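You operate a simulated robot arm through the tools that you are given. There is no shell and no other tool.

You run a simulated robot arm. Do the job below in one go: nothing can be reset, and whatever is moved stays where it is left.

Task
Finish the cell with the beige sample and lower the press on it.
Fine: the beige ring, paper disc, a stone from the steel tray, then the purple cap; sliding plate all the way in, orange lever down last.

Only the result counts: the job must be done as asked and must still hold three seconds after the hand-in. Knocking over, shifting, dropping, spilling or breaking anything else fails it. Lids that push on must go on centred and level and be pressed home; caps that screw on are set level and turned clockwise until they are tight.

Robot
A 6-joint arm with a three-finger gripper, fixed in place. Base frame: the origin is at the foot of the arm, x ahead of it, y to its left, z up. Lengths are in m, angles in rad, forces in N, time in s.
Its first joint turns from -2.897 to 2.897 rad. Payload 4.89 kg.
Tool frame: the origin (TCP) lies between the finger pads and is the grasp point; the fingertips stand 0.03 m ahead of it; z points along the fingers, y is the line along which they close. The gripper opens to 0.164 m. The gripper's body begins 0.125 m behind the TCP.
Orientation is told as [roll, pitch, yaw] about the base's x, y, z axes, in that order, counted from this pose: with the fingers straight down and closing along the base's y, the tool's x points along the base's -x, its y along +y and its z along -z.

Tools
- The arm moves only by the tool play_rows. Its argument "deltas" is a list of rows, each a list of 7 numbers: the shift along the tool's x, y, z in m, then the turn, a rotation vector about the tool's x, y, z in rad, then the gripper command, from -1 (shut) to 1 (fully open), values between in proportion. In form: [[tx, ty, tz, ax, ay, az, hand], ...]. A call has 1 to 20 rows; each row shifts and turns the commanded pose from where the row before left it, along the tool's axes as they then stand. Rows are played at 5 a second. More than 0.05 m and 0.15 rad between two rows, or a gripper value outside its range, and nothing of the call is played. A pose out of reach is approached as far as the arm can. The call stops where the force on the tool passes 40 N (or 10 N more than at its start, if that is more) or the arm is blocked; 0.2 s more then pass. The fingers move at their own pace (about 0.108 m/s each) and stop on an object; they squeeze with about 34 N. The grip force told is the motor's: it shows also when the fingers shut on nothing. Time passes only in rows, and 0.2 s behind the last, so rows that do not move let the fingers close. The reply holds the time, the measured pose of the TCP, the force on the tool along the base axes, the opening and the grip force, in the units named above and with some noise, with the torque about the TCP (base axes, N m) and any sound that the robot's microphone picked up, and new pictures: "pictures" is both (left out), scene, wrist or none.
- Cameras (640 x 400 px; columns grow to the right, rows downward): "scene" is fixed at [0.4013, -0.5007, 1.6127]; the picture's right is [0.81, -0.58, 0.00], its down [-0.38, -0.53, -0.75] and it looks along [0.44, 0.61, -0.66] (base axes); focal length 355 px, centre (320, 200). "wrist" rides on the gripper at [0.076, -0.002, -0.152] in the tool frame; the picture's right is [0.02, 1.00, 0.00], its down [-0.88, 0.02, -0.47] and it looks along [-0.47, 0.01, 0.88] (tool axes); focal length 247 px, centre (320, 200). There is no depth. A picture from a camera that has moved, and an enlarged one, comes with that camera's place and axes in the base frame and with its lens.
- move_column(by): slides the trunk up (or, below 0, down) by that many m; the arm rides with it, the base frame stays. It gives what a move gives, with no picture.
- zoom(camera, box): a new picture of the part [left, top, right, bottom] of that camera's present view, enlarged. No time passes.
- finish_job(): hands the job in; it is judged then, once.

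Places have to be worked out from the pictures, the camera data and where the tool is seen. Open the gripper and draw the arm clear of the work before you hand the job in, unless the task says otherwise.

The tools are called as name(argument=value, ...) on one line, values as JSON. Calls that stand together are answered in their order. play_rows: Moves the arm, as the interface text tells. Its arguments: {"type":"object","properties":{"deltas":{"type":"array"},"pictures":{"type":"string","enum":["both","scene","wrist","none"]}},"required":["deltas"]} The other tools are called the same way: move_column (by) slides the trunk up or down; zoom (camera, box) takes an enlarged picture of a part of a camera's view; finish_job () hands the job in.

At the start:

```text
time_s: 0.0
position: [0.5234, 0.1447, 1.2566]
orientation: [-0.001, 0.0, 0.0]
contact_force: [0.5, 0.7, 0.0]
ft_torque: [-0.02, -0.01, -0.04]
grip_width: 0.1638
finger_force: 0.2
trunk travel left (down, up): [-0.15, 0.24]
```

scene: 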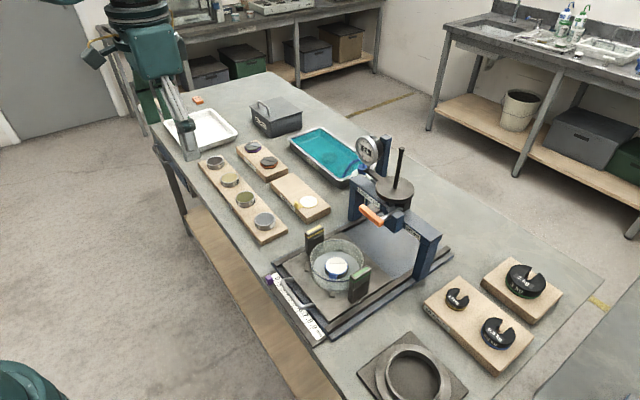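
wrist: 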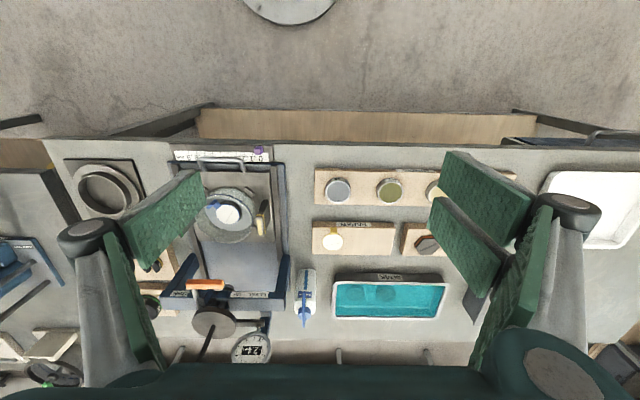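

I'll begin by looking closely at the scene, enlarging the main regions of both camera views.

zoom(camera="scene", box=[180, 120, 340, 220])

zoom(camera="scene", box=[260, 220, 460, 345])

zoom(camera="scene", box=[320, 120, 480, 220])

zoom(camera="wrist", box=[150, 140, 310, 240])

zoom(camera="wrist", box=[300, 140, 460, 240])

```text
4.00 times, centred on (260, 170) of scene
camera zoom: at [0.4013, -0.5007, 1.6127], right [0.81, -0.58, 0.0], down [-0.38, -0.53, -0.75], along [0.44, 0.61, -0.66], focal length 1420 px, centre (560, 320)
```

zoom: 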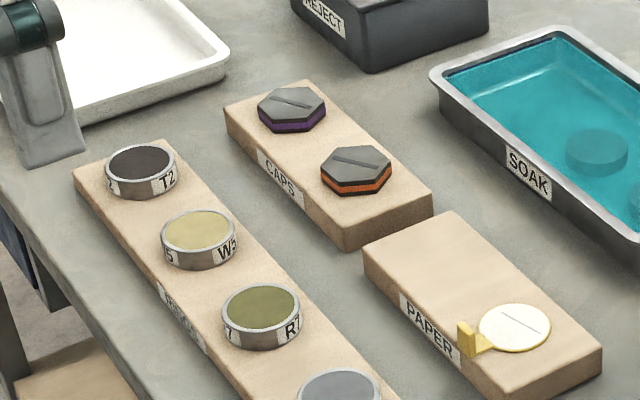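

```text
3.20 times, centred on (360, 282) of scene
camera zoom: at [0.4013, -0.5007, 1.6127], right [0.81, -0.58, 0.0], down [-0.38, -0.53, -0.75], along [0.44, 0.61, -0.66], focal length 1136 px, centre (192, -64)
```

zoom: 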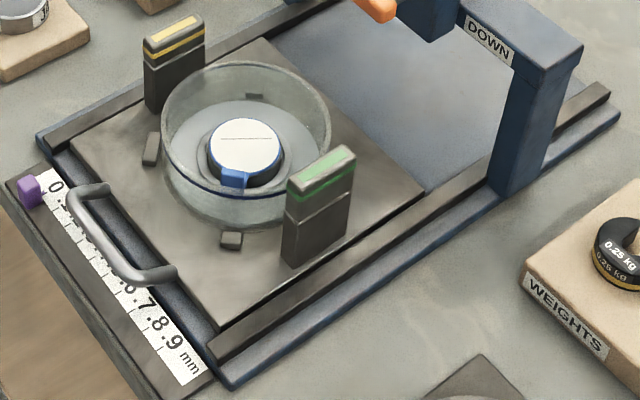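

```text
4.00 times, centred on (400, 170) of scene
camera zoom: at [0.4013, -0.5007, 1.6127], right [0.81, -0.58, 0.0], down [-0.38, -0.53, -0.75], along [0.44, 0.61, -0.66], focal length 1420 px, centre (0, 320)
```

zoom: 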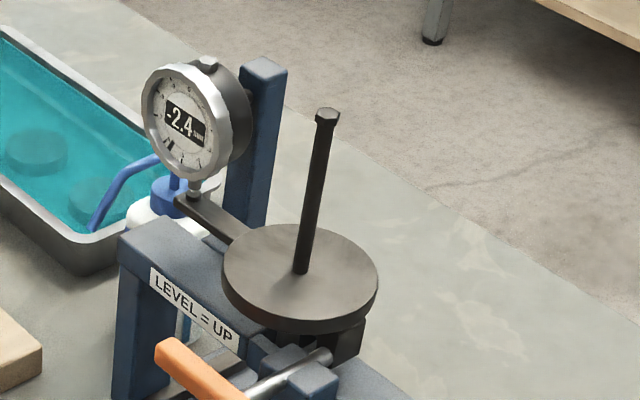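

```text
4.00 times, centred on (230, 190) of wrist
camera zoom: at [0.4478, 0.1443, 1.4099], right [-0.02, 1.0, 0.0], down [0.88, 0.02, 0.47], along [0.47, 0.01, -0.88], focal length 988 px, centre (680, 240)
```

zoom: 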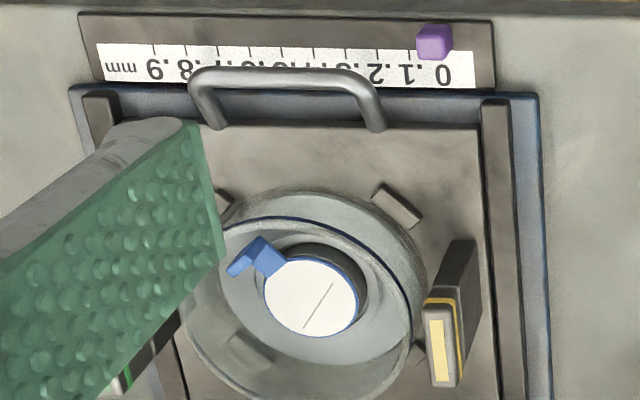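

```text
4.00 times, centred on (380, 190) of wrist
camera zoom: at [0.4478, 0.1443, 1.4099], right [-0.02, 1.0, 0.0], down [0.88, 0.02, 0.47], along [0.47, 0.01, -0.88], focal length 988 px, centre (80, 240)
```

zoom: 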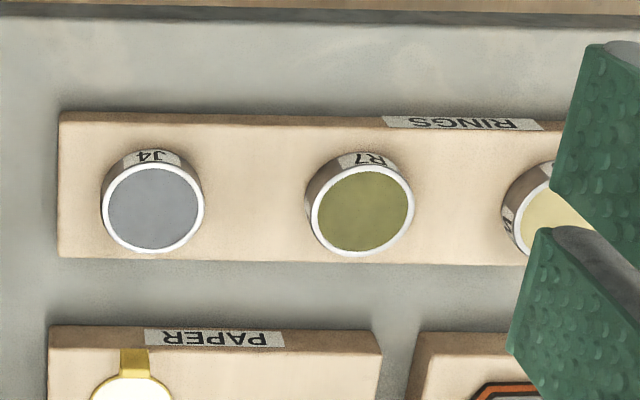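

Next I enlarge the soak tray, the white tray, the cell and the press.

zoom(camera="scene", box=[285, 120, 375, 190])

zoom(camera="scene", box=[155, 85, 311, 183])

zoom(camera="scene", box=[300, 225, 380, 305])

zoom(camera="scene", box=[335, 170, 455, 260])

zoom(camera="wrist", box=[320, 260, 460, 340])

zoom(camera="wrist", box=[150, 240, 310, 370])

zoom(camera="scene", box=[340, 250, 580, 400])

```text
5.71 times, centred on (330, 155) of scene
camera zoom: at [0.4013, -0.5007, 1.6127], right [0.81, -0.58, 0.0], down [-0.38, -0.53, -0.75], along [0.44, 0.61, -0.66], focal length 2028 px, centre (263, 457)
```

zoom: 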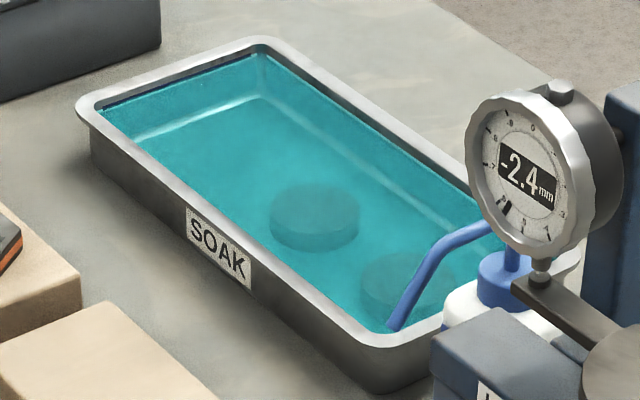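

```text
4.08 times, centred on (233, 134) of scene
camera zoom: at [0.4013, -0.5007, 1.6127], right [0.81, -0.58, 0.0], down [-0.38, -0.53, -0.75], along [0.44, 0.61, -0.66], focal length 1449 px, centre (675, 469)
```

zoom: 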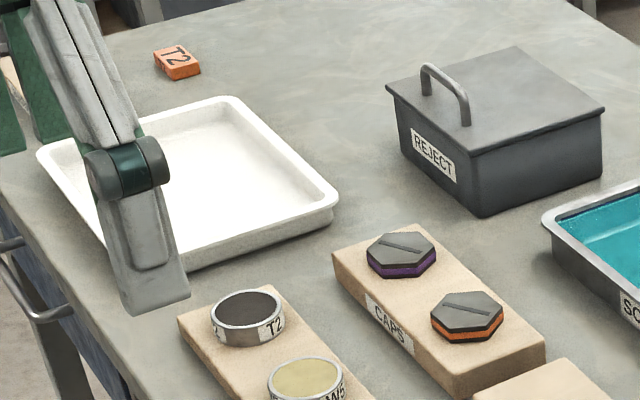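

```text
5.00 times, centred on (340, 265) of scene
camera zoom: at [0.4013, -0.5007, 1.6127], right [0.81, -0.58, 0.0], down [-0.38, -0.53, -0.75], along [0.44, 0.61, -0.66], focal length 1774 px, centre (220, -125)
```

zoom: 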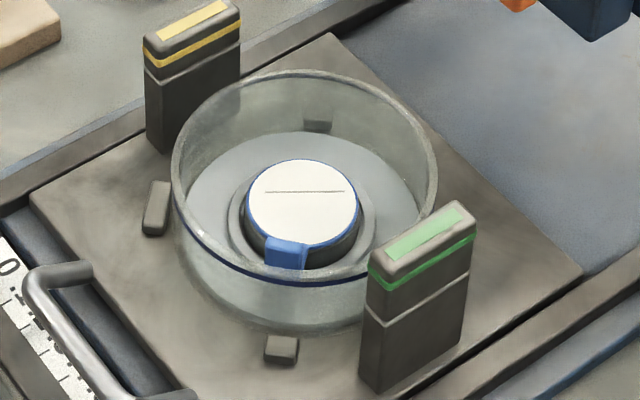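

```text
4.44 times, centred on (395, 215) of scene
camera zoom: at [0.4013, -0.5007, 1.6127], right [0.81, -0.58, 0.0], down [-0.38, -0.53, -0.75], along [0.44, 0.61, -0.66], focal length 1577 px, centre (-13, 133)
```

zoom: 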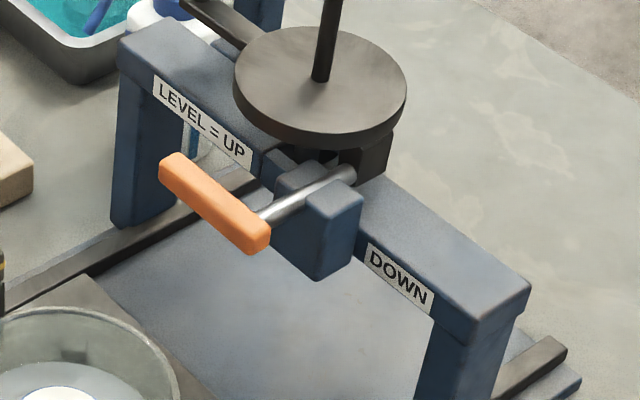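

```text
4.57 times, centred on (390, 300) of wrist
camera zoom: at [0.4478, 0.1443, 1.4099], right [-0.02, 1.0, 0.0], down [0.88, 0.02, 0.47], along [0.47, 0.01, -0.88], focal length 1129 px, centre (0, -257)
```

zoom: 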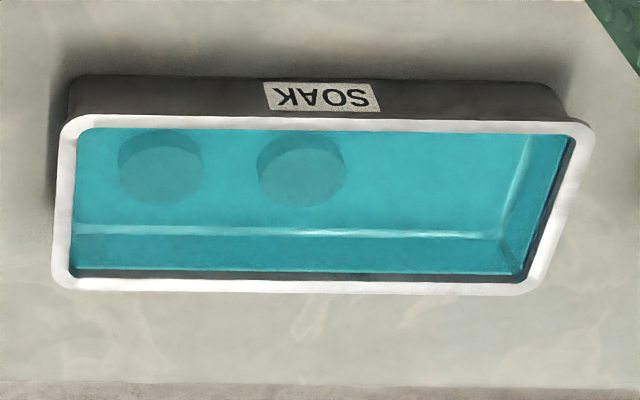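

```text
3.08 times, centred on (230, 305) of wrist
camera zoom: at [0.4478, 0.1443, 1.4099], right [-0.02, 1.0, 0.0], down [0.88, 0.02, 0.47], along [0.47, 0.01, -0.88], focal length 760 px, centre (597, -123)
```

zoom: 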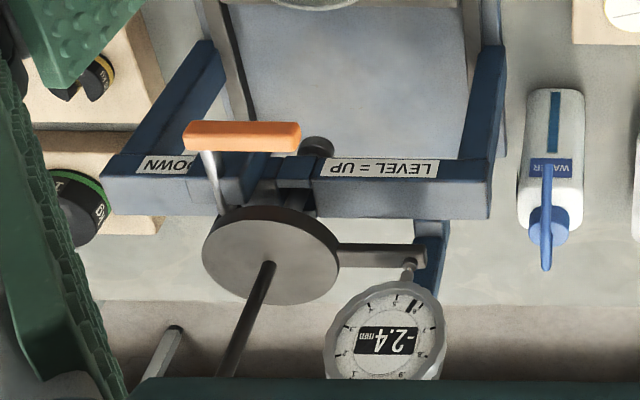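

```text
2.67 times, centred on (460, 325) of scene
camera zoom: at [0.4013, -0.5007, 1.6127], right [0.81, -0.58, 0.0], down [-0.38, -0.53, -0.75], along [0.44, 0.61, -0.66], focal length 946 px, centre (-53, -133)
```

zoom: 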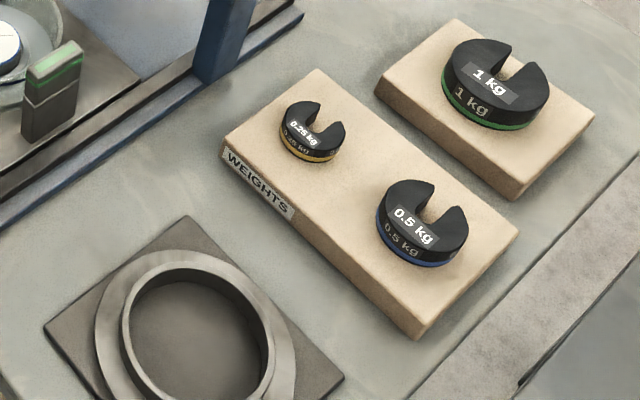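

The rings sit at about x≈0.71, with W5 (beige) near y≈0.44 and tops at z≈0.88. I move above W5 at a safe height to look at it from close by.

play_rows(deltas=[[-0.0184, 0.0298, 0.018, 0, 0, 0, 1], [-0.0184, 0.0298, 0.018, 0, 0, 0, 1], [-0.0184, 0.0298, 0.018, 0, 0, 0, 1], [-0.0184, 0.0298, 0.018, 0, 0, 0, 1], [-0.0184, 0.0298, 0.018, 0, 0, 0, 1], [-0.0184, 0.0298, 0.018, 0, 0, 0, 1], [-0.0184, 0.0298, 0.018, 0, 0, 0, 1], [-0.0184, 0.0298, 0.018, 0, 0, 0, 1], [-0.0184, 0.0298, 0.018, 0, 0, 0, 1], [-0.0184, 0.0298, 0.018, 0, 0, 0, 1], [0, 0, 0, 0, 0, 0, 1], [0, 0, 0, 0, 0, 0, 1]])

```text
time_s: 2.6
position: [0.7095, 0.4452, 1.0746]
orientation: [0.001, 0.001, 0.0]
contact_force: [1.1, 0.9, 0.1]
ft_torque: [-0.09, 0.09, -0.01]
grip_width: 0.1639
finger_force: 0.0
trunk travel left (down, up): [-0.15, 0.24]
camera wrist: at [0.6345, 0.4448, 1.2276], right [-0.02, 1.0, 0.0], down [0.88, 0.02, 0.47], along [0.47, 0.01, -0.88], focal length 247 px, centre (320, 200)
```

scene: 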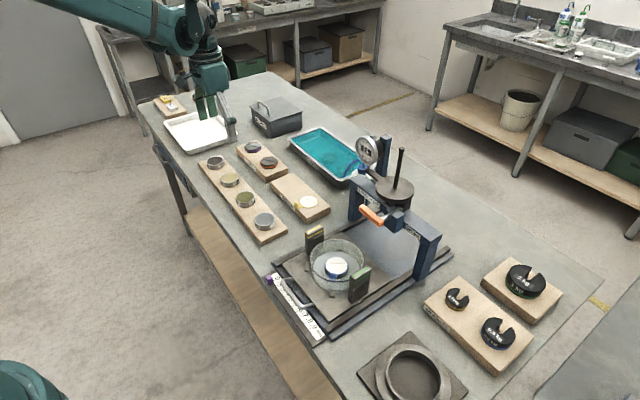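
wrist: 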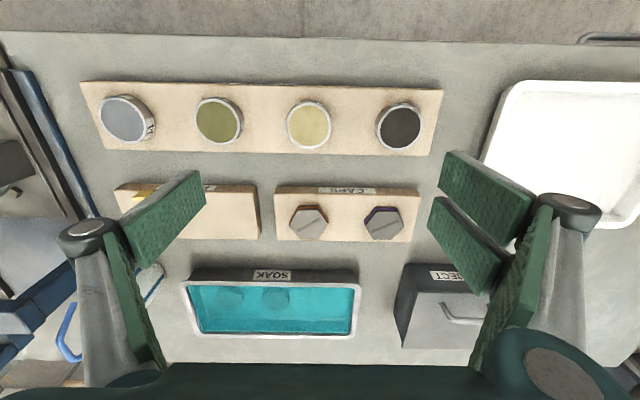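

W5 is confirmed at about (0.703, 0.431). I narrow the fingers to 0.10 m, centre over it and descend part of the way for a closer view.

play_rows(deltas=[[0.0035, -0.007, 0.02, 0, 0, 0, 0.22], [0.0035, -0.007, 0.02, 0, 0, 0, 0.22], [0, 0, 0.02, 0, 0, 0, 0.22], [0, 0, 0.02, 0, 0, 0, 0.22], [0, 0, 0, 0, 0, 0, 0.22], [0, 0, 0, 0, 0, 0, 0.22]], pictures="wrist")

```text
time_s: 4.0
position: [0.7016, 0.4287, 0.9962]
orientation: [-0.001, 0.0, 0.001]
contact_force: [0.5, 0.3, -0.3]
ft_torque: [-0.01, 0.05, -0.01]
grip_width: 0.1001
finger_force: 0.0
trunk travel left (down, up): [-0.15, 0.24]
camera wrist: at [0.6258, 0.4286, 1.1488], right [-0.02, 1.0, 0.0], down [0.88, 0.02, 0.47], along [0.47, 0.01, -0.88], focal length 247 px, centre (320, 200)
```

wrist: 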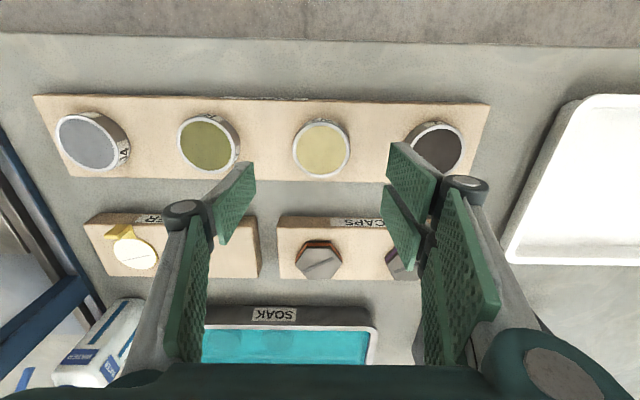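

I zoom on the W5 ring in the wrist view to fix its place accurately.

zoom(camera="wrist", box=[272, 100, 368, 160])

zoom(camera="wrist", box=[80, 200, 176, 260])

zoom(camera="scene", box=[204, 160, 268, 200])

```text
6.67 times, centred on (320, 130) of wrist
camera zoom: at [0.6258, 0.4286, 1.1488], right [-0.02, 1.0, 0.0], down [0.88, 0.02, 0.47], along [0.47, 0.01, -0.88], focal length 1646 px, centre (320, 667)
```

zoom: 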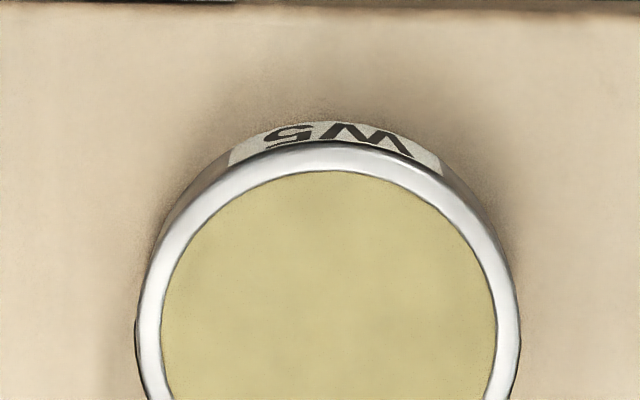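

```text
6.67 times, centred on (128, 230) of wrist
camera zoom: at [0.6258, 0.4286, 1.1488], right [-0.02, 1.0, 0.0], down [0.88, 0.02, 0.47], along [0.47, 0.01, -0.88], focal length 1646 px, centre (1600, 0)
```

zoom: 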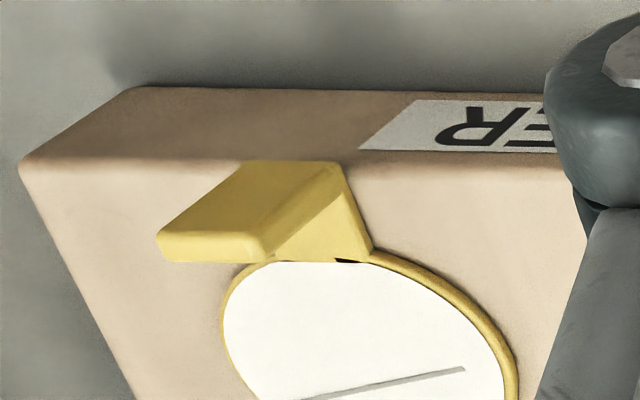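

```text
10.00 times, centred on (236, 180) of scene
camera zoom: at [0.4013, -0.5007, 1.6127], right [0.81, -0.58, 0.0], down [-0.38, -0.53, -0.75], along [0.44, 0.61, -0.66], focal length 3549 px, centre (1160, 400)
```

zoom: 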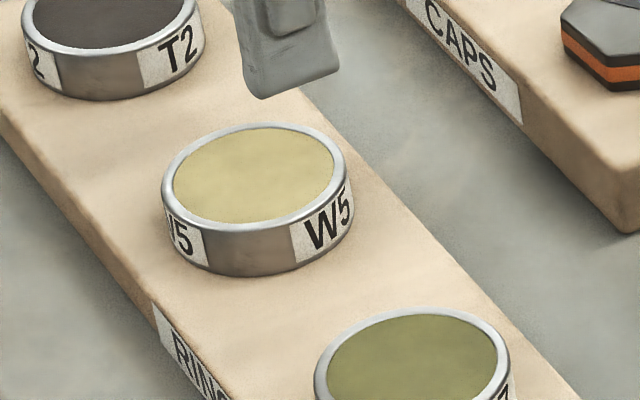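

W5's centre is about (0.703, 0.432), its top z≈0.885, diameter ≈63 mm, height ≈19 mm. I centre on it and descend with fingers 0.10 m apart until just above it.

play_rows(deltas=[[-0.0007, 0.0015, 0.02, 0, 0, 0, 0.22], [-0.0007, 0.0015, 0.02, 0, 0, 0, 0.22], [0, 0, 0.02, 0, 0, 0, 0.22], [0, 0, 0.013, 0, 0, 0, 0.22], [0, 0, 0, 0, 0, 0, 0.22]])

```text
time_s: 5.2
position: [0.7039, 0.43, 0.9235]
orientation: [0.001, 0.001, 0.0]
contact_force: [0.9, 0.4, -1.6]
ft_torque: [-0.02, 0.05, 0.01]
grip_width: 0.0999
finger_force: 0.1
trunk travel left (down, up): [-0.15, 0.24]
camera wrist: at [0.6278, 0.4307, 1.0761], right [-0.02, 1.0, 0.0], down [0.88, 0.02, 0.47], along [0.47, 0.01, -0.88], focal length 247 px, centre (320, 200)
```

scene: 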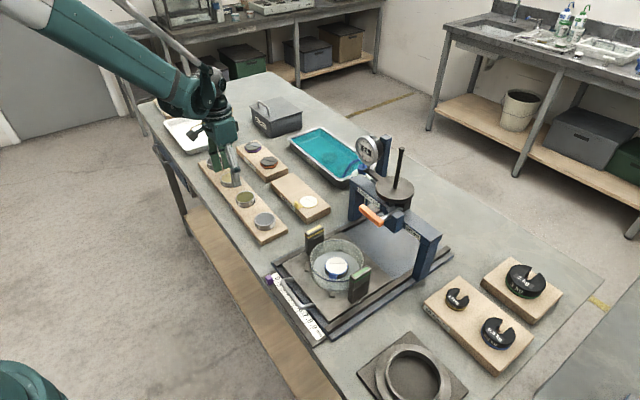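
wrist: 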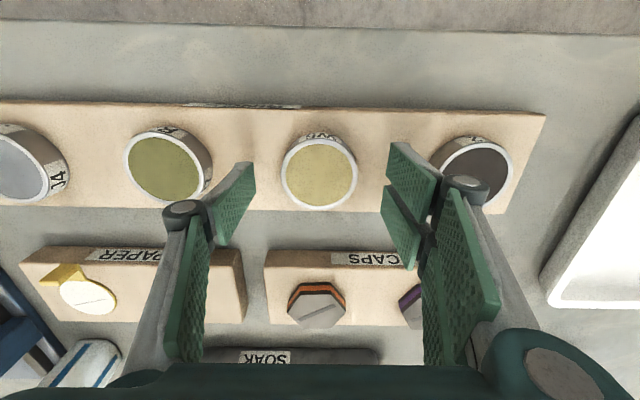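

The ring lies centred between the fingers. I go down to z≈0.901 (fingertips about 5 mm above the block) and close.

play_rows(deltas=[[0.0005, 0.001, 0.01, 0, 0, 0, 0.22], [0, 0, 0.0085, 0, 0, 0, 0.22], [0, 0, 0.004, 0, 0, 0, 0.22], [0, 0, 0, 0, 0, 0, 0.22]], pictures="wrist")

```text
time_s: 6.0
position: [0.7028, 0.4309, 0.9089]
orientation: [0.003, -0.002, -0.002]
contact_force: [1.3, -5.7, 84.5]
ft_torque: [-0.77, 1.06, -0.58]
grip_width: 0.0678
finger_force: 32.2
trunk travel left (down, up): [-0.15, 0.24]
stopped in row 4: the force on the tool passed its limit at 48 N (the readings are from after the stop); the commanded pose is now the measured one
camera wrist: at [0.6256, 0.4308, 1.061], right [-0.02, 1.0, 0.0], down [0.88, 0.02, 0.48], along [0.48, 0.01, -0.88], focal length 247 px, centre (320, 200)
```

wrist: 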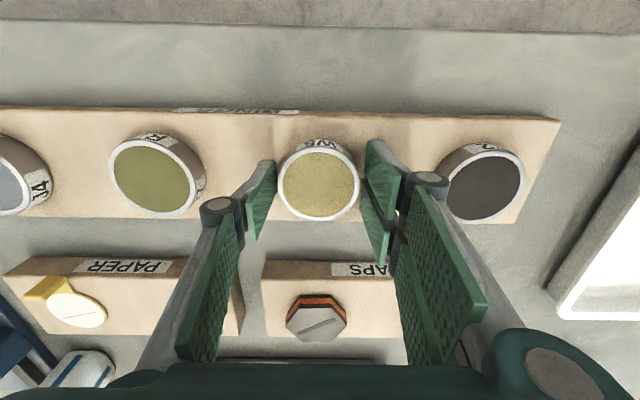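

The fingertips touched the block top at TCP z≈0.909, so the block is higher than I judged (≈0.879). I back off upward straight away and re-open the fingers.

play_rows(deltas=[[0, 0, -0.004, 0, 0, 0, 0.22], [0, 0, -0.006, 0, 0, 0, 0.22], [0, 0, -0.01, 0, 0, 0, 0.22], [0, 0, 0, 0, 0, 0, 0.22]])

zoom(camera="wrist", box=[230, 100, 410, 220])

zoom(camera="scene", box=[190, 130, 286, 190])

```text
time_s: 7.0
position: [0.7035, 0.4329, 0.9235]
orientation: [0.0, -0.003, -0.003]
contact_force: [-0.2, 0.1, -0.3]
ft_torque: [0.03, 0.0, 0.02]
grip_width: 0.1001
finger_force: 0.0
trunk travel left (down, up): [-0.15, 0.24]
camera wrist: at [0.627, 0.4324, 1.0758], right [-0.02, 1.0, 0.0], down [0.88, 0.02, 0.47], along [0.47, 0.01, -0.88], focal length 247 px, centre (320, 200)
```

scene: 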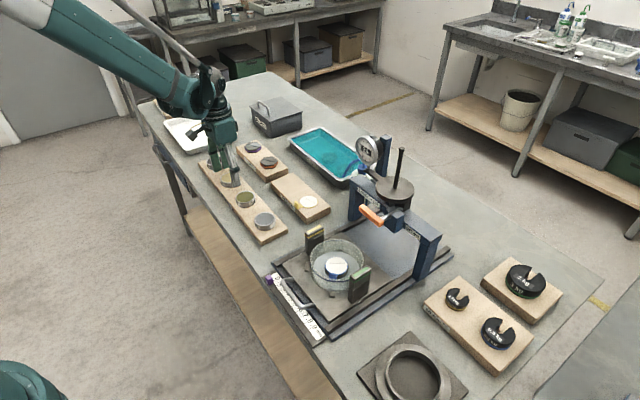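
wrist: 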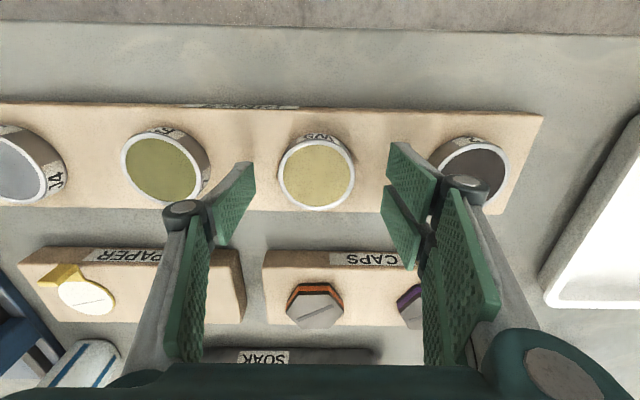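

```text
3.33 times, centred on (320, 160) of wrist
camera zoom: at [0.627, 0.4324, 1.0758], right [-0.02, 1.0, 0.0], down [0.88, 0.02, 0.47], along [0.47, 0.01, -0.88], focal length 823 px, centre (320, 333)
```

zoom: 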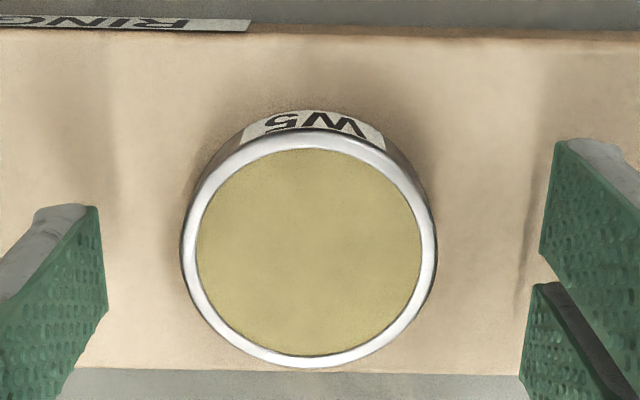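

```text
6.67 times, centred on (238, 160) of scene
camera zoom: at [0.4013, -0.5007, 1.6127], right [0.81, -0.58, 0.0], down [-0.38, -0.53, -0.75], along [0.44, 0.61, -0.66], focal length 2366 px, centre (867, 467)
```

zoom: 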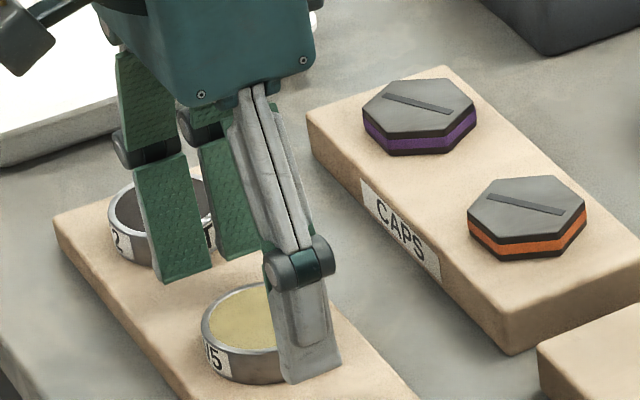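

The readings fit a block top near 0.875–0.879 and a ring top near 0.897, which puts the ring centre at about (0.698, 0.432). I shift to that centre, descend gently to z≈0.913 and check the force.

play_rows(deltas=[[0.005, -0.001, 0.003, 0, 0, 0, 0.22], [0, 0, 0.003, 0, 0, 0, 0.22], [0, 0, 0.003, 0, 0, 0, 0.22], [0, 0, 0, 0, 0, 0, 0.22]])

zoom(camera="wrist", box=[230, 100, 410, 220])

zoom(camera="scene", box=[200, 145, 264, 185])

```text
time_s: 8.0
position: [0.6971, 0.4315, 0.9153]
orientation: [-0.002, -0.001, -0.001]
contact_force: [-0.2, 1.1, 0.7]
ft_torque: [-0.01, 0.02, -0.03]
grip_width: 0.1001
finger_force: 0.1
trunk travel left (down, up): [-0.15, 0.24]
camera wrist: at [0.6218, 0.4316, 1.0665], right [-0.02, 1.0, 0.0], down [0.88, 0.02, 0.47], along [0.47, 0.01, -0.88], focal length 247 px, centre (320, 200)
```

scene: 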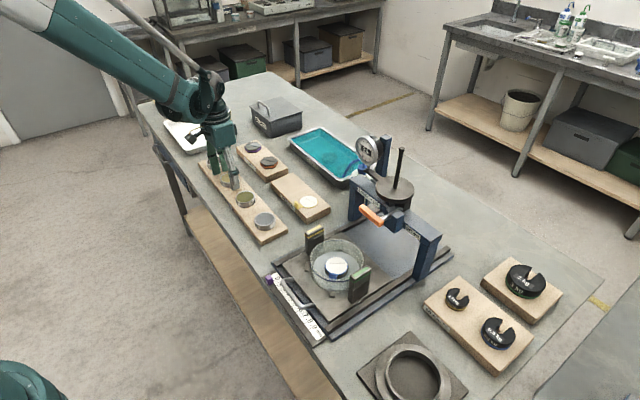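
wrist: 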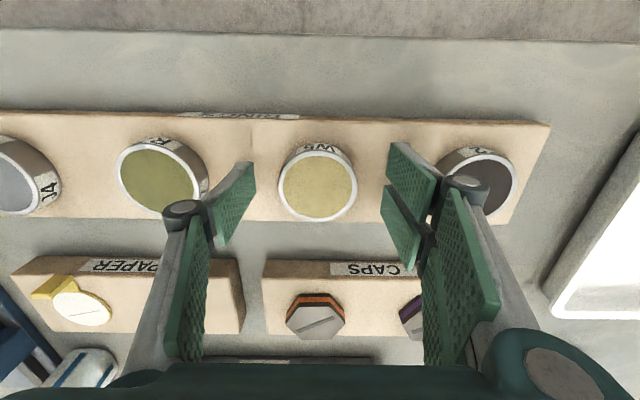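

```text
3.33 times, centred on (320, 160) of wrist
camera zoom: at [0.6218, 0.4316, 1.0665], right [-0.02, 1.0, 0.0], down [0.88, 0.02, 0.47], along [0.47, 0.01, -0.88], focal length 823 px, centre (320, 333)
```

zoom: 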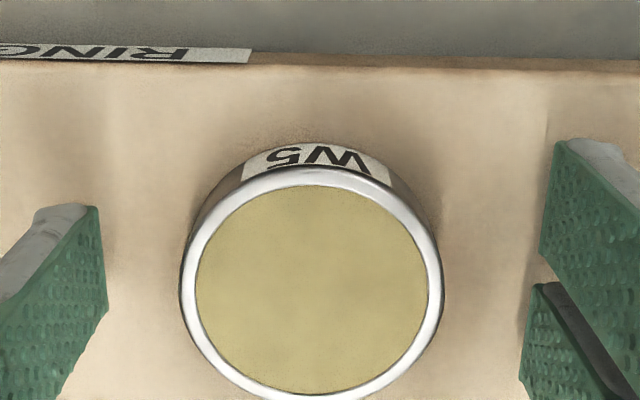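

```text
10.00 times, centred on (232, 165) of scene
camera zoom: at [0.4013, -0.5007, 1.6127], right [0.81, -0.58, 0.0], down [-0.38, -0.53, -0.75], along [0.44, 0.61, -0.66], focal length 3549 px, centre (1200, 550)
```

zoom: 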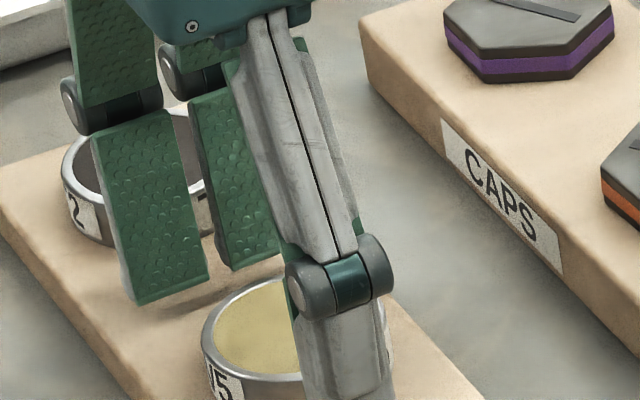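

Ring centre (0.699, 0.431), top z≈0.898, diameter ≈60 mm: all three views agree now, with no contact force. I nudge 2 mm forward and close on it.

play_rows(deltas=[[-0.002, 0, 0.0015, 0, 0, 0, 0.22], [0, 0, 0, 0, 0, 0, -0.1], [0, 0, 0, 0, 0, 0, -1], [0, 0, 0, 0, 0, 0, -1], [0, 0, 0, 0, 0, 0, -1]])

```text
time_s: 9.2
position: [0.7, 0.4321, 0.9123]
orientation: [0.001, -0.003, -0.001]
contact_force: [0.0, 0.0, 1.6]
ft_torque: [-0.05, -0.05, 0.03]
grip_width: 0.0584
finger_force: 33.5
trunk travel left (down, up): [-0.15, 0.24]
camera wrist: at [0.6237, 0.4316, 1.065], right [-0.02, 1.0, 0.0], down [0.88, 0.02, 0.47], along [0.47, 0.01, -0.88], focal length 247 px, centre (320, 200)
```

scene: 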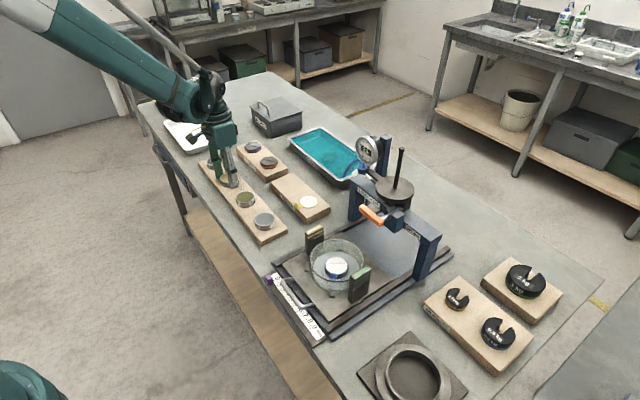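
wrist: 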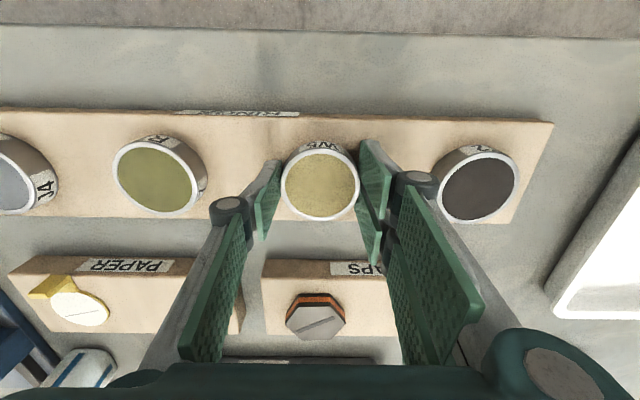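

Gripped at 58.4 mm with 33 N. I lift straight up and check the ring comes along.

play_rows(deltas=[[0, 0, -0.01, 0, 0, 0, -1], [0, 0, -0.02, 0, 0, 0, -1], [0, 0, -0.03, 0, 0, 0, -1], [0, 0, -0.03, 0, 0, 0, -1], [0, 0, -0.03, 0, 0, 0, -1], [0, 0, -0.03, 0, 0, 0, -1], [0, 0, 0, 0, 0, 0, -1]])

```text
time_s: 10.8
position: [0.6991, 0.4306, 1.0634]
orientation: [-0.002, -0.002, -0.002]
contact_force: [-0.5, -0.4, -1.2]
ft_torque: [0.0, -0.01, -0.01]
grip_width: 0.0586
finger_force: 33.9
trunk travel left (down, up): [-0.15, 0.24]
camera wrist: at [0.6229, 0.4317, 1.2165], right [-0.02, 1.0, 0.0], down [0.88, 0.02, 0.47], along [0.47, 0.01, -0.88], focal length 247 px, centre (320, 200)
```

scene: 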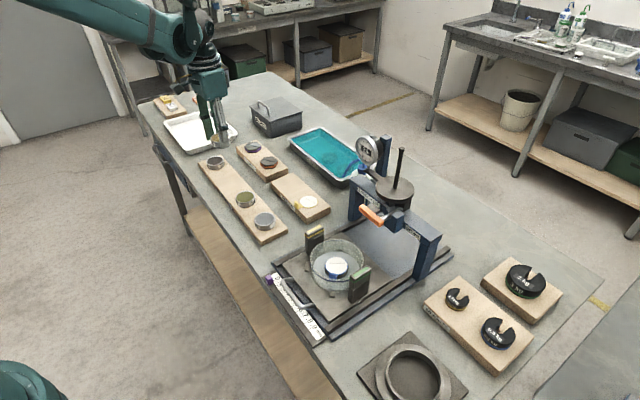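
wrist: 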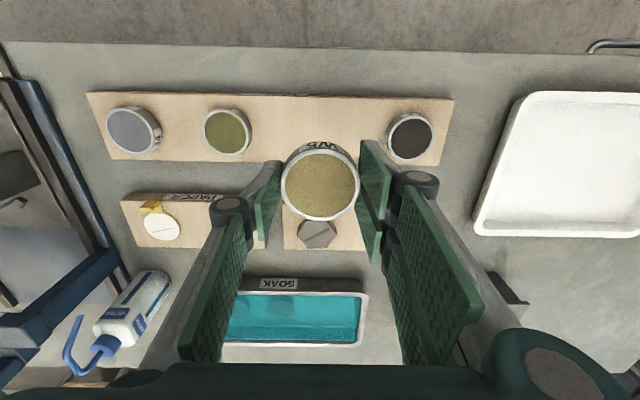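

The ring is held level. I carry it toward the cell, stopping beside it (y≈0.06) so that the wrist camera can see the cell unobstructed.

play_rows(deltas=[[-0.0068, -0.0412, -0.0024, 0, 0, 0, -1], [-0.0068, -0.0412, -0.0024, 0, 0, 0, -1], [-0.0068, -0.0412, -0.0024, 0, 0, 0, -1], [-0.0068, -0.0412, -0.0024, 0, 0, 0, -1], [-0.0068, -0.0412, -0.0024, 0, 0, 0, -1], [-0.0068, -0.0412, -0.0024, 0, 0, 0, -1], [-0.0068, -0.0412, -0.0024, 0, 0, 0, -1], [-0.0068, -0.0412, -0.0024, 0, 0, 0, -1], [-0.0068, -0.0412, -0.0024, 0, 0, 0, -1], [0, 0, 0, 0, 0, 0, -1], [0, 0, 0, 0, 0, 0, -1]])

zoom(camera="wrist", box=[140, 80, 300, 180])

zoom(camera="scene", box=[290, 215, 386, 275])

```text
time_s: 13.2
position: [0.7619, 0.0606, 1.0849]
orientation: [0.001, -0.002, -0.001]
contact_force: [-0.1, 0.9, -2.7]
ft_torque: [0.09, 0.02, -0.03]
grip_width: 0.0587
finger_force: 33.9
trunk travel left (down, up): [-0.15, 0.24]
camera wrist: at [0.6866, 0.0603, 1.2374], right [-0.02, 1.0, 0.0], down [0.88, 0.02, 0.47], along [0.47, 0.01, -0.88], focal length 247 px, centre (320, 200)
```

scene: 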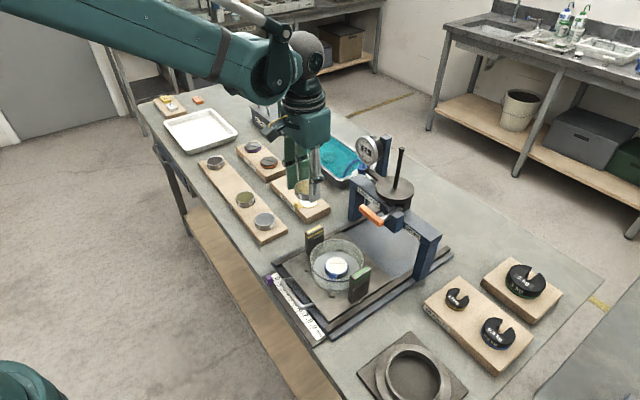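
wrist: 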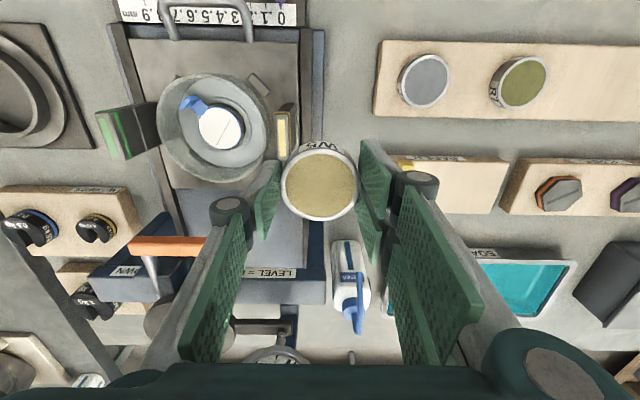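

```text
4.00 times, centred on (220, 130) of wrist
camera zoom: at [0.6866, 0.0603, 1.2374], right [-0.02, 1.0, 0.0], down [0.88, 0.02, 0.47], along [0.47, 0.01, -0.88], focal length 988 px, centre (720, 480)
```

zoom: 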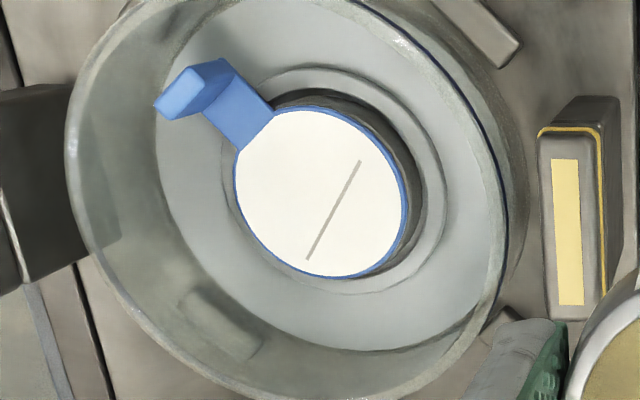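

```text
6.67 times, centred on (338, 245) of scene
camera zoom: at [0.4013, -0.5007, 1.6127], right [0.81, -0.58, 0.0], down [-0.38, -0.53, -0.75], along [0.44, 0.61, -0.66], focal length 2366 px, centre (200, -100)
```

zoom: 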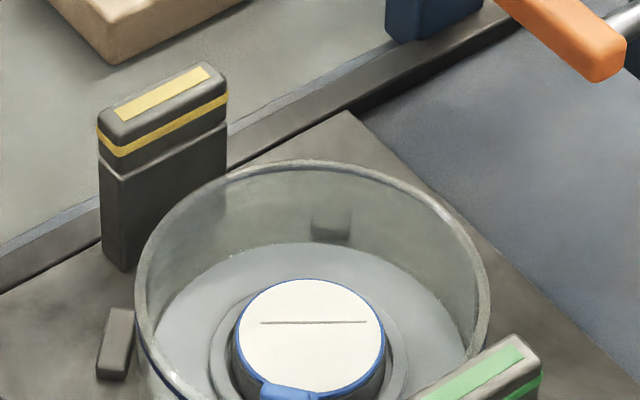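

The cell's paper disc centres at about (0.759, -0.0705, 0.905), with the blue tab pointing toward -x,-y. I measure exactly how the ring sits in the fingers.

zoom(camera="wrist", box=[256, 140, 384, 220])

zoom(camera="scene", box=[270, 140, 350, 215])

zoom(camera="scene", box=[140, 80, 220, 130])

```text
5.00 times, centred on (320, 180) of wrist
camera zoom: at [0.6866, 0.0603, 1.2374], right [-0.02, 1.0, 0.0], down [0.88, 0.02, 0.47], along [0.47, 0.01, -0.88], focal length 1235 px, centre (320, 300)
```

zoom: 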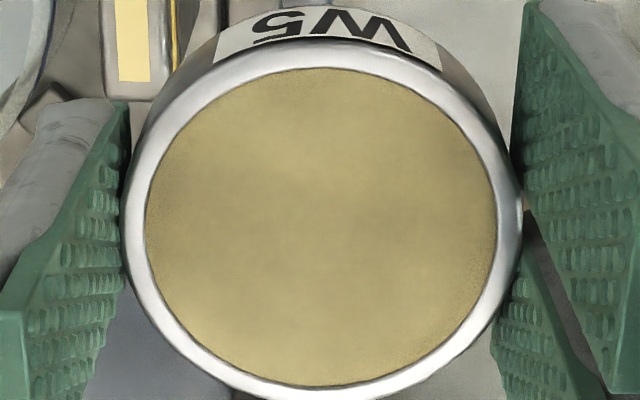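

```text
5.33 times, centred on (310, 178) of scene
camera zoom: at [0.4013, -0.5007, 1.6127], right [0.81, -0.58, 0.0], down [-0.38, -0.53, -0.75], along [0.44, 0.61, -0.66], focal length 1893 px, centre (373, 320)
```

zoom: 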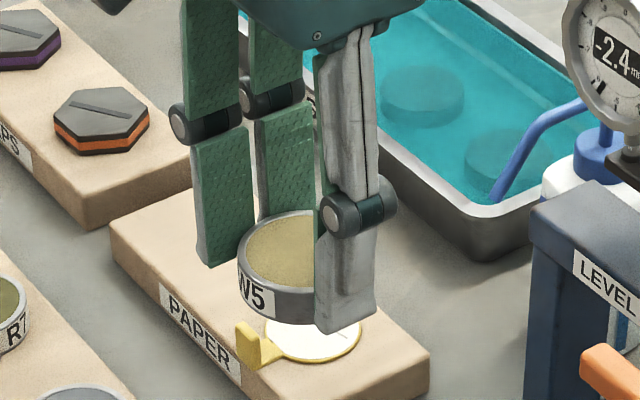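

```text
8.00 times, centred on (180, 105) of scene
camera zoom: at [0.4013, -0.5007, 1.6127], right [0.81, -0.58, 0.0], down [-0.38, -0.53, -0.75], along [0.44, 0.61, -0.66], focal length 2839 px, centre (1440, 960)
```

zoom: 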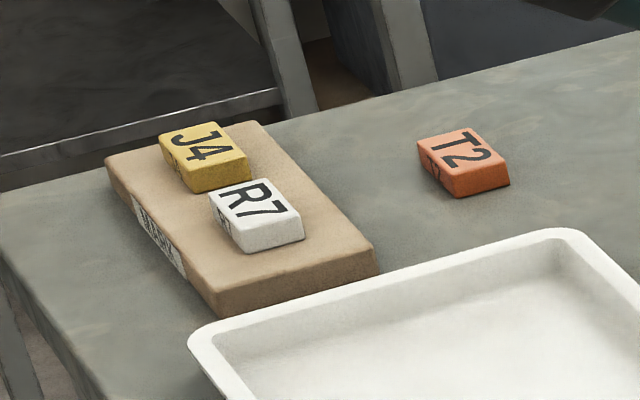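

The ring sits centred on the TCP (within about 1 mm). I move it over the cell centre at z≈1.03 and check again before lowering.

play_rows(deltas=[[0.0008, -0.033, 0.012, 0, 0, 0, -1], [0.0008, -0.033, 0.014, 0, 0, 0, -1], [0.0007, -0.033, 0.014, 0, 0, 0, -1], [0.0007, -0.032, 0.014, 0, 0, 0, -1], [0, 0, 0, 0, 0, 0, -1], [0, 0, 0, 0, 0, 0, -1]])

zoom(camera="wrist", box=[216, 100, 424, 230])

zoom(camera="scene", box=[290, 210, 390, 290])

```text
time_s: 14.6
position: [0.7581, -0.0704, 1.0303]
orientation: [0.001, -0.001, -0.002]
contact_force: [-0.2, -0.8, -2.1]
ft_torque: [0.06, -0.03, -0.01]
grip_width: 0.0585
finger_force: 34.1
trunk travel left (down, up): [-0.15, 0.24]
camera wrist: at [0.6821, -0.071, 1.1833], right [-0.02, 1.0, 0.0], down [0.88, 0.02, 0.47], along [0.47, 0.01, -0.88], focal length 247 px, centre (320, 200)
```

scene: 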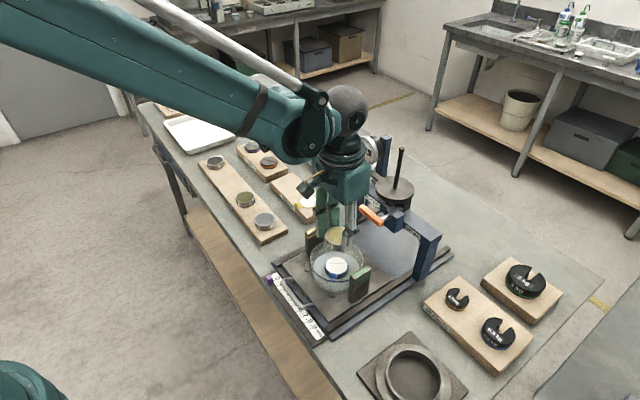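
wrist: 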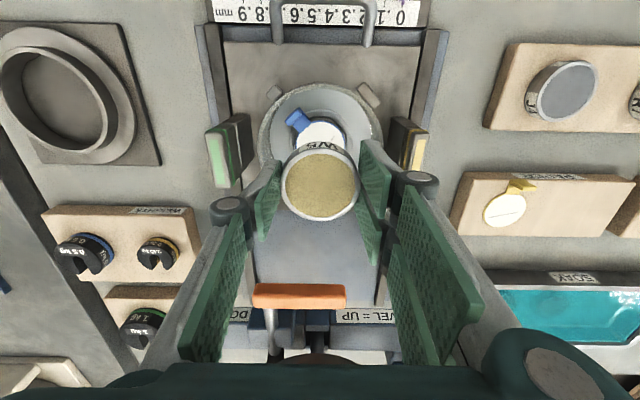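

```text
3.08 times, centred on (320, 165) of wrist
camera zoom: at [0.6821, -0.071, 1.1833], right [-0.02, 1.0, 0.0], down [0.88, 0.02, 0.47], along [0.47, 0.01, -0.88], focal length 760 px, centre (320, 308)
```

zoom: 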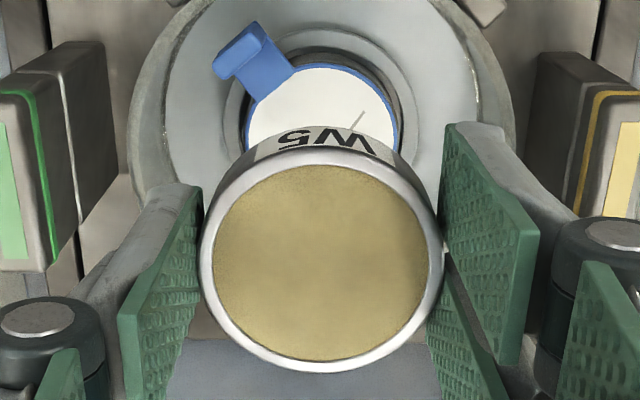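

```text
5.00 times, centred on (340, 250) of scene
camera zoom: at [0.4013, -0.5007, 1.6127], right [0.81, -0.58, 0.0], down [-0.38, -0.53, -0.75], along [0.44, 0.61, -0.66], focal length 1774 px, centre (220, -50)
```

zoom: 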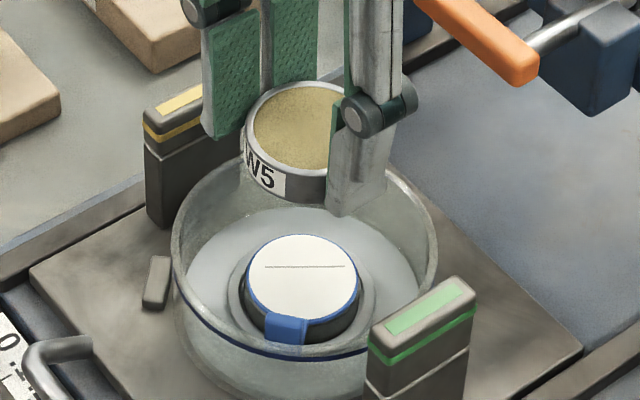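

The ring and the paper disc are aligned in both directions within about 1 mm. I lower to z≈0.955 and look again.

play_rows(deltas=[[0, 0, 0.02, 0, 0, 0, -1], [0, 0, 0.02, 0, 0, 0, -1], [0, 0, 0.015, 0, 0, 0, -1], [0, 0, 0.015, 0, 0, 0, -1], [0, 0, 0.005, 0, 0, 0, -1], [0, 0, 0, 0, 0, 0, -1]])

zoom(camera="wrist", box=[216, 100, 424, 230])

zoom(camera="scene", box=[290, 210, 390, 290])

```text
time_s: 16.0
position: [0.7584, -0.0717, 0.9541]
orientation: [-0.001, -0.001, -0.002]
contact_force: [0.9, -0.4, -2.1]
ft_torque: [0.01, 0.04, 0.02]
grip_width: 0.0586
finger_force: 33.8
trunk travel left (down, up): [-0.15, 0.24]
camera wrist: at [0.683, -0.0711, 1.107], right [-0.02, 1.0, 0.0], down [0.88, 0.02, 0.47], along [0.47, 0.01, -0.88], focal length 247 px, centre (320, 200)
```

scene: 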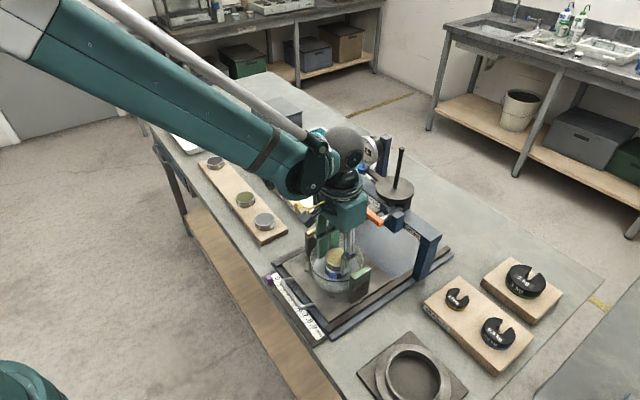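
wrist: 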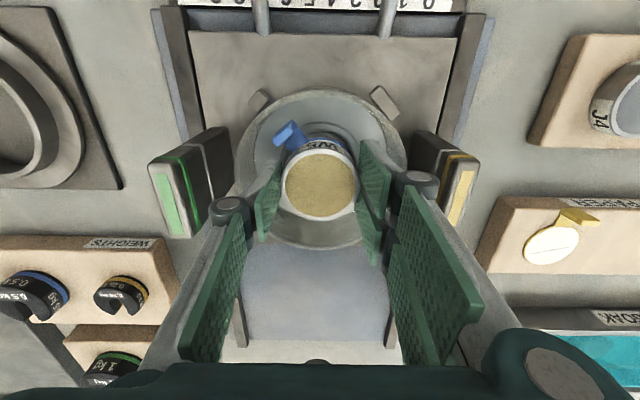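

```text
3.08 times, centred on (320, 165) of wrist
camera zoom: at [0.683, -0.0711, 1.107], right [-0.02, 1.0, 0.0], down [0.88, 0.02, 0.47], along [0.47, 0.01, -0.88], focal length 760 px, centre (320, 308)
```

zoom: 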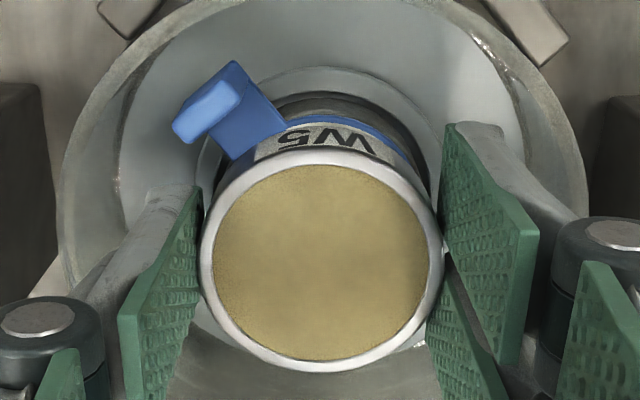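

```text
5.00 times, centred on (340, 250) of scene
camera zoom: at [0.4013, -0.5007, 1.6127], right [0.81, -0.58, 0.0], down [-0.38, -0.53, -0.75], along [0.44, 0.61, -0.66], focal length 1774 px, centre (220, -50)
```

zoom: 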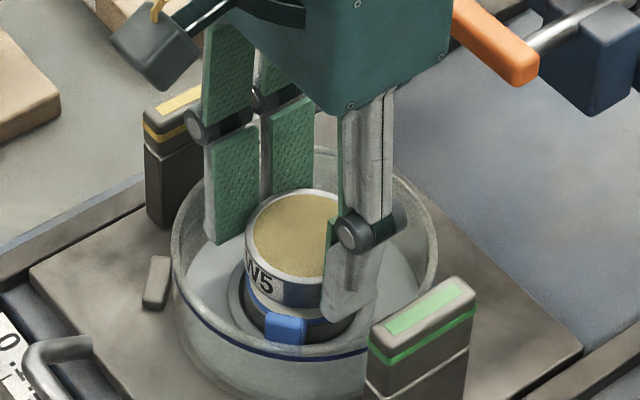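

Clear of the tab and the dish wall. I lower in small steps toward contact.

play_rows(deltas=[[0, 0, 0.003, 0, 0, 0, -1], [0, 0, 0.003, 0, 0, 0, -1], [0, 0, 0.003, 0, 0, 0, -1], [0, 0, 0.002, 0, 0, 0, -1], [0, 0, 0, 0, 0, 0, -1]], pictures="none")

```text
time_s: 17.2
position: [0.7583, -0.0694, 0.9439]
orientation: [-0.001, -0.001, -0.002]
contact_force: [0.4, 0.4, -1.8]
ft_torque: [0.05, 0.03, 0.04]
grip_width: 0.0585
finger_force: 33.8
trunk travel left (down, up): [-0.15, 0.24]
```

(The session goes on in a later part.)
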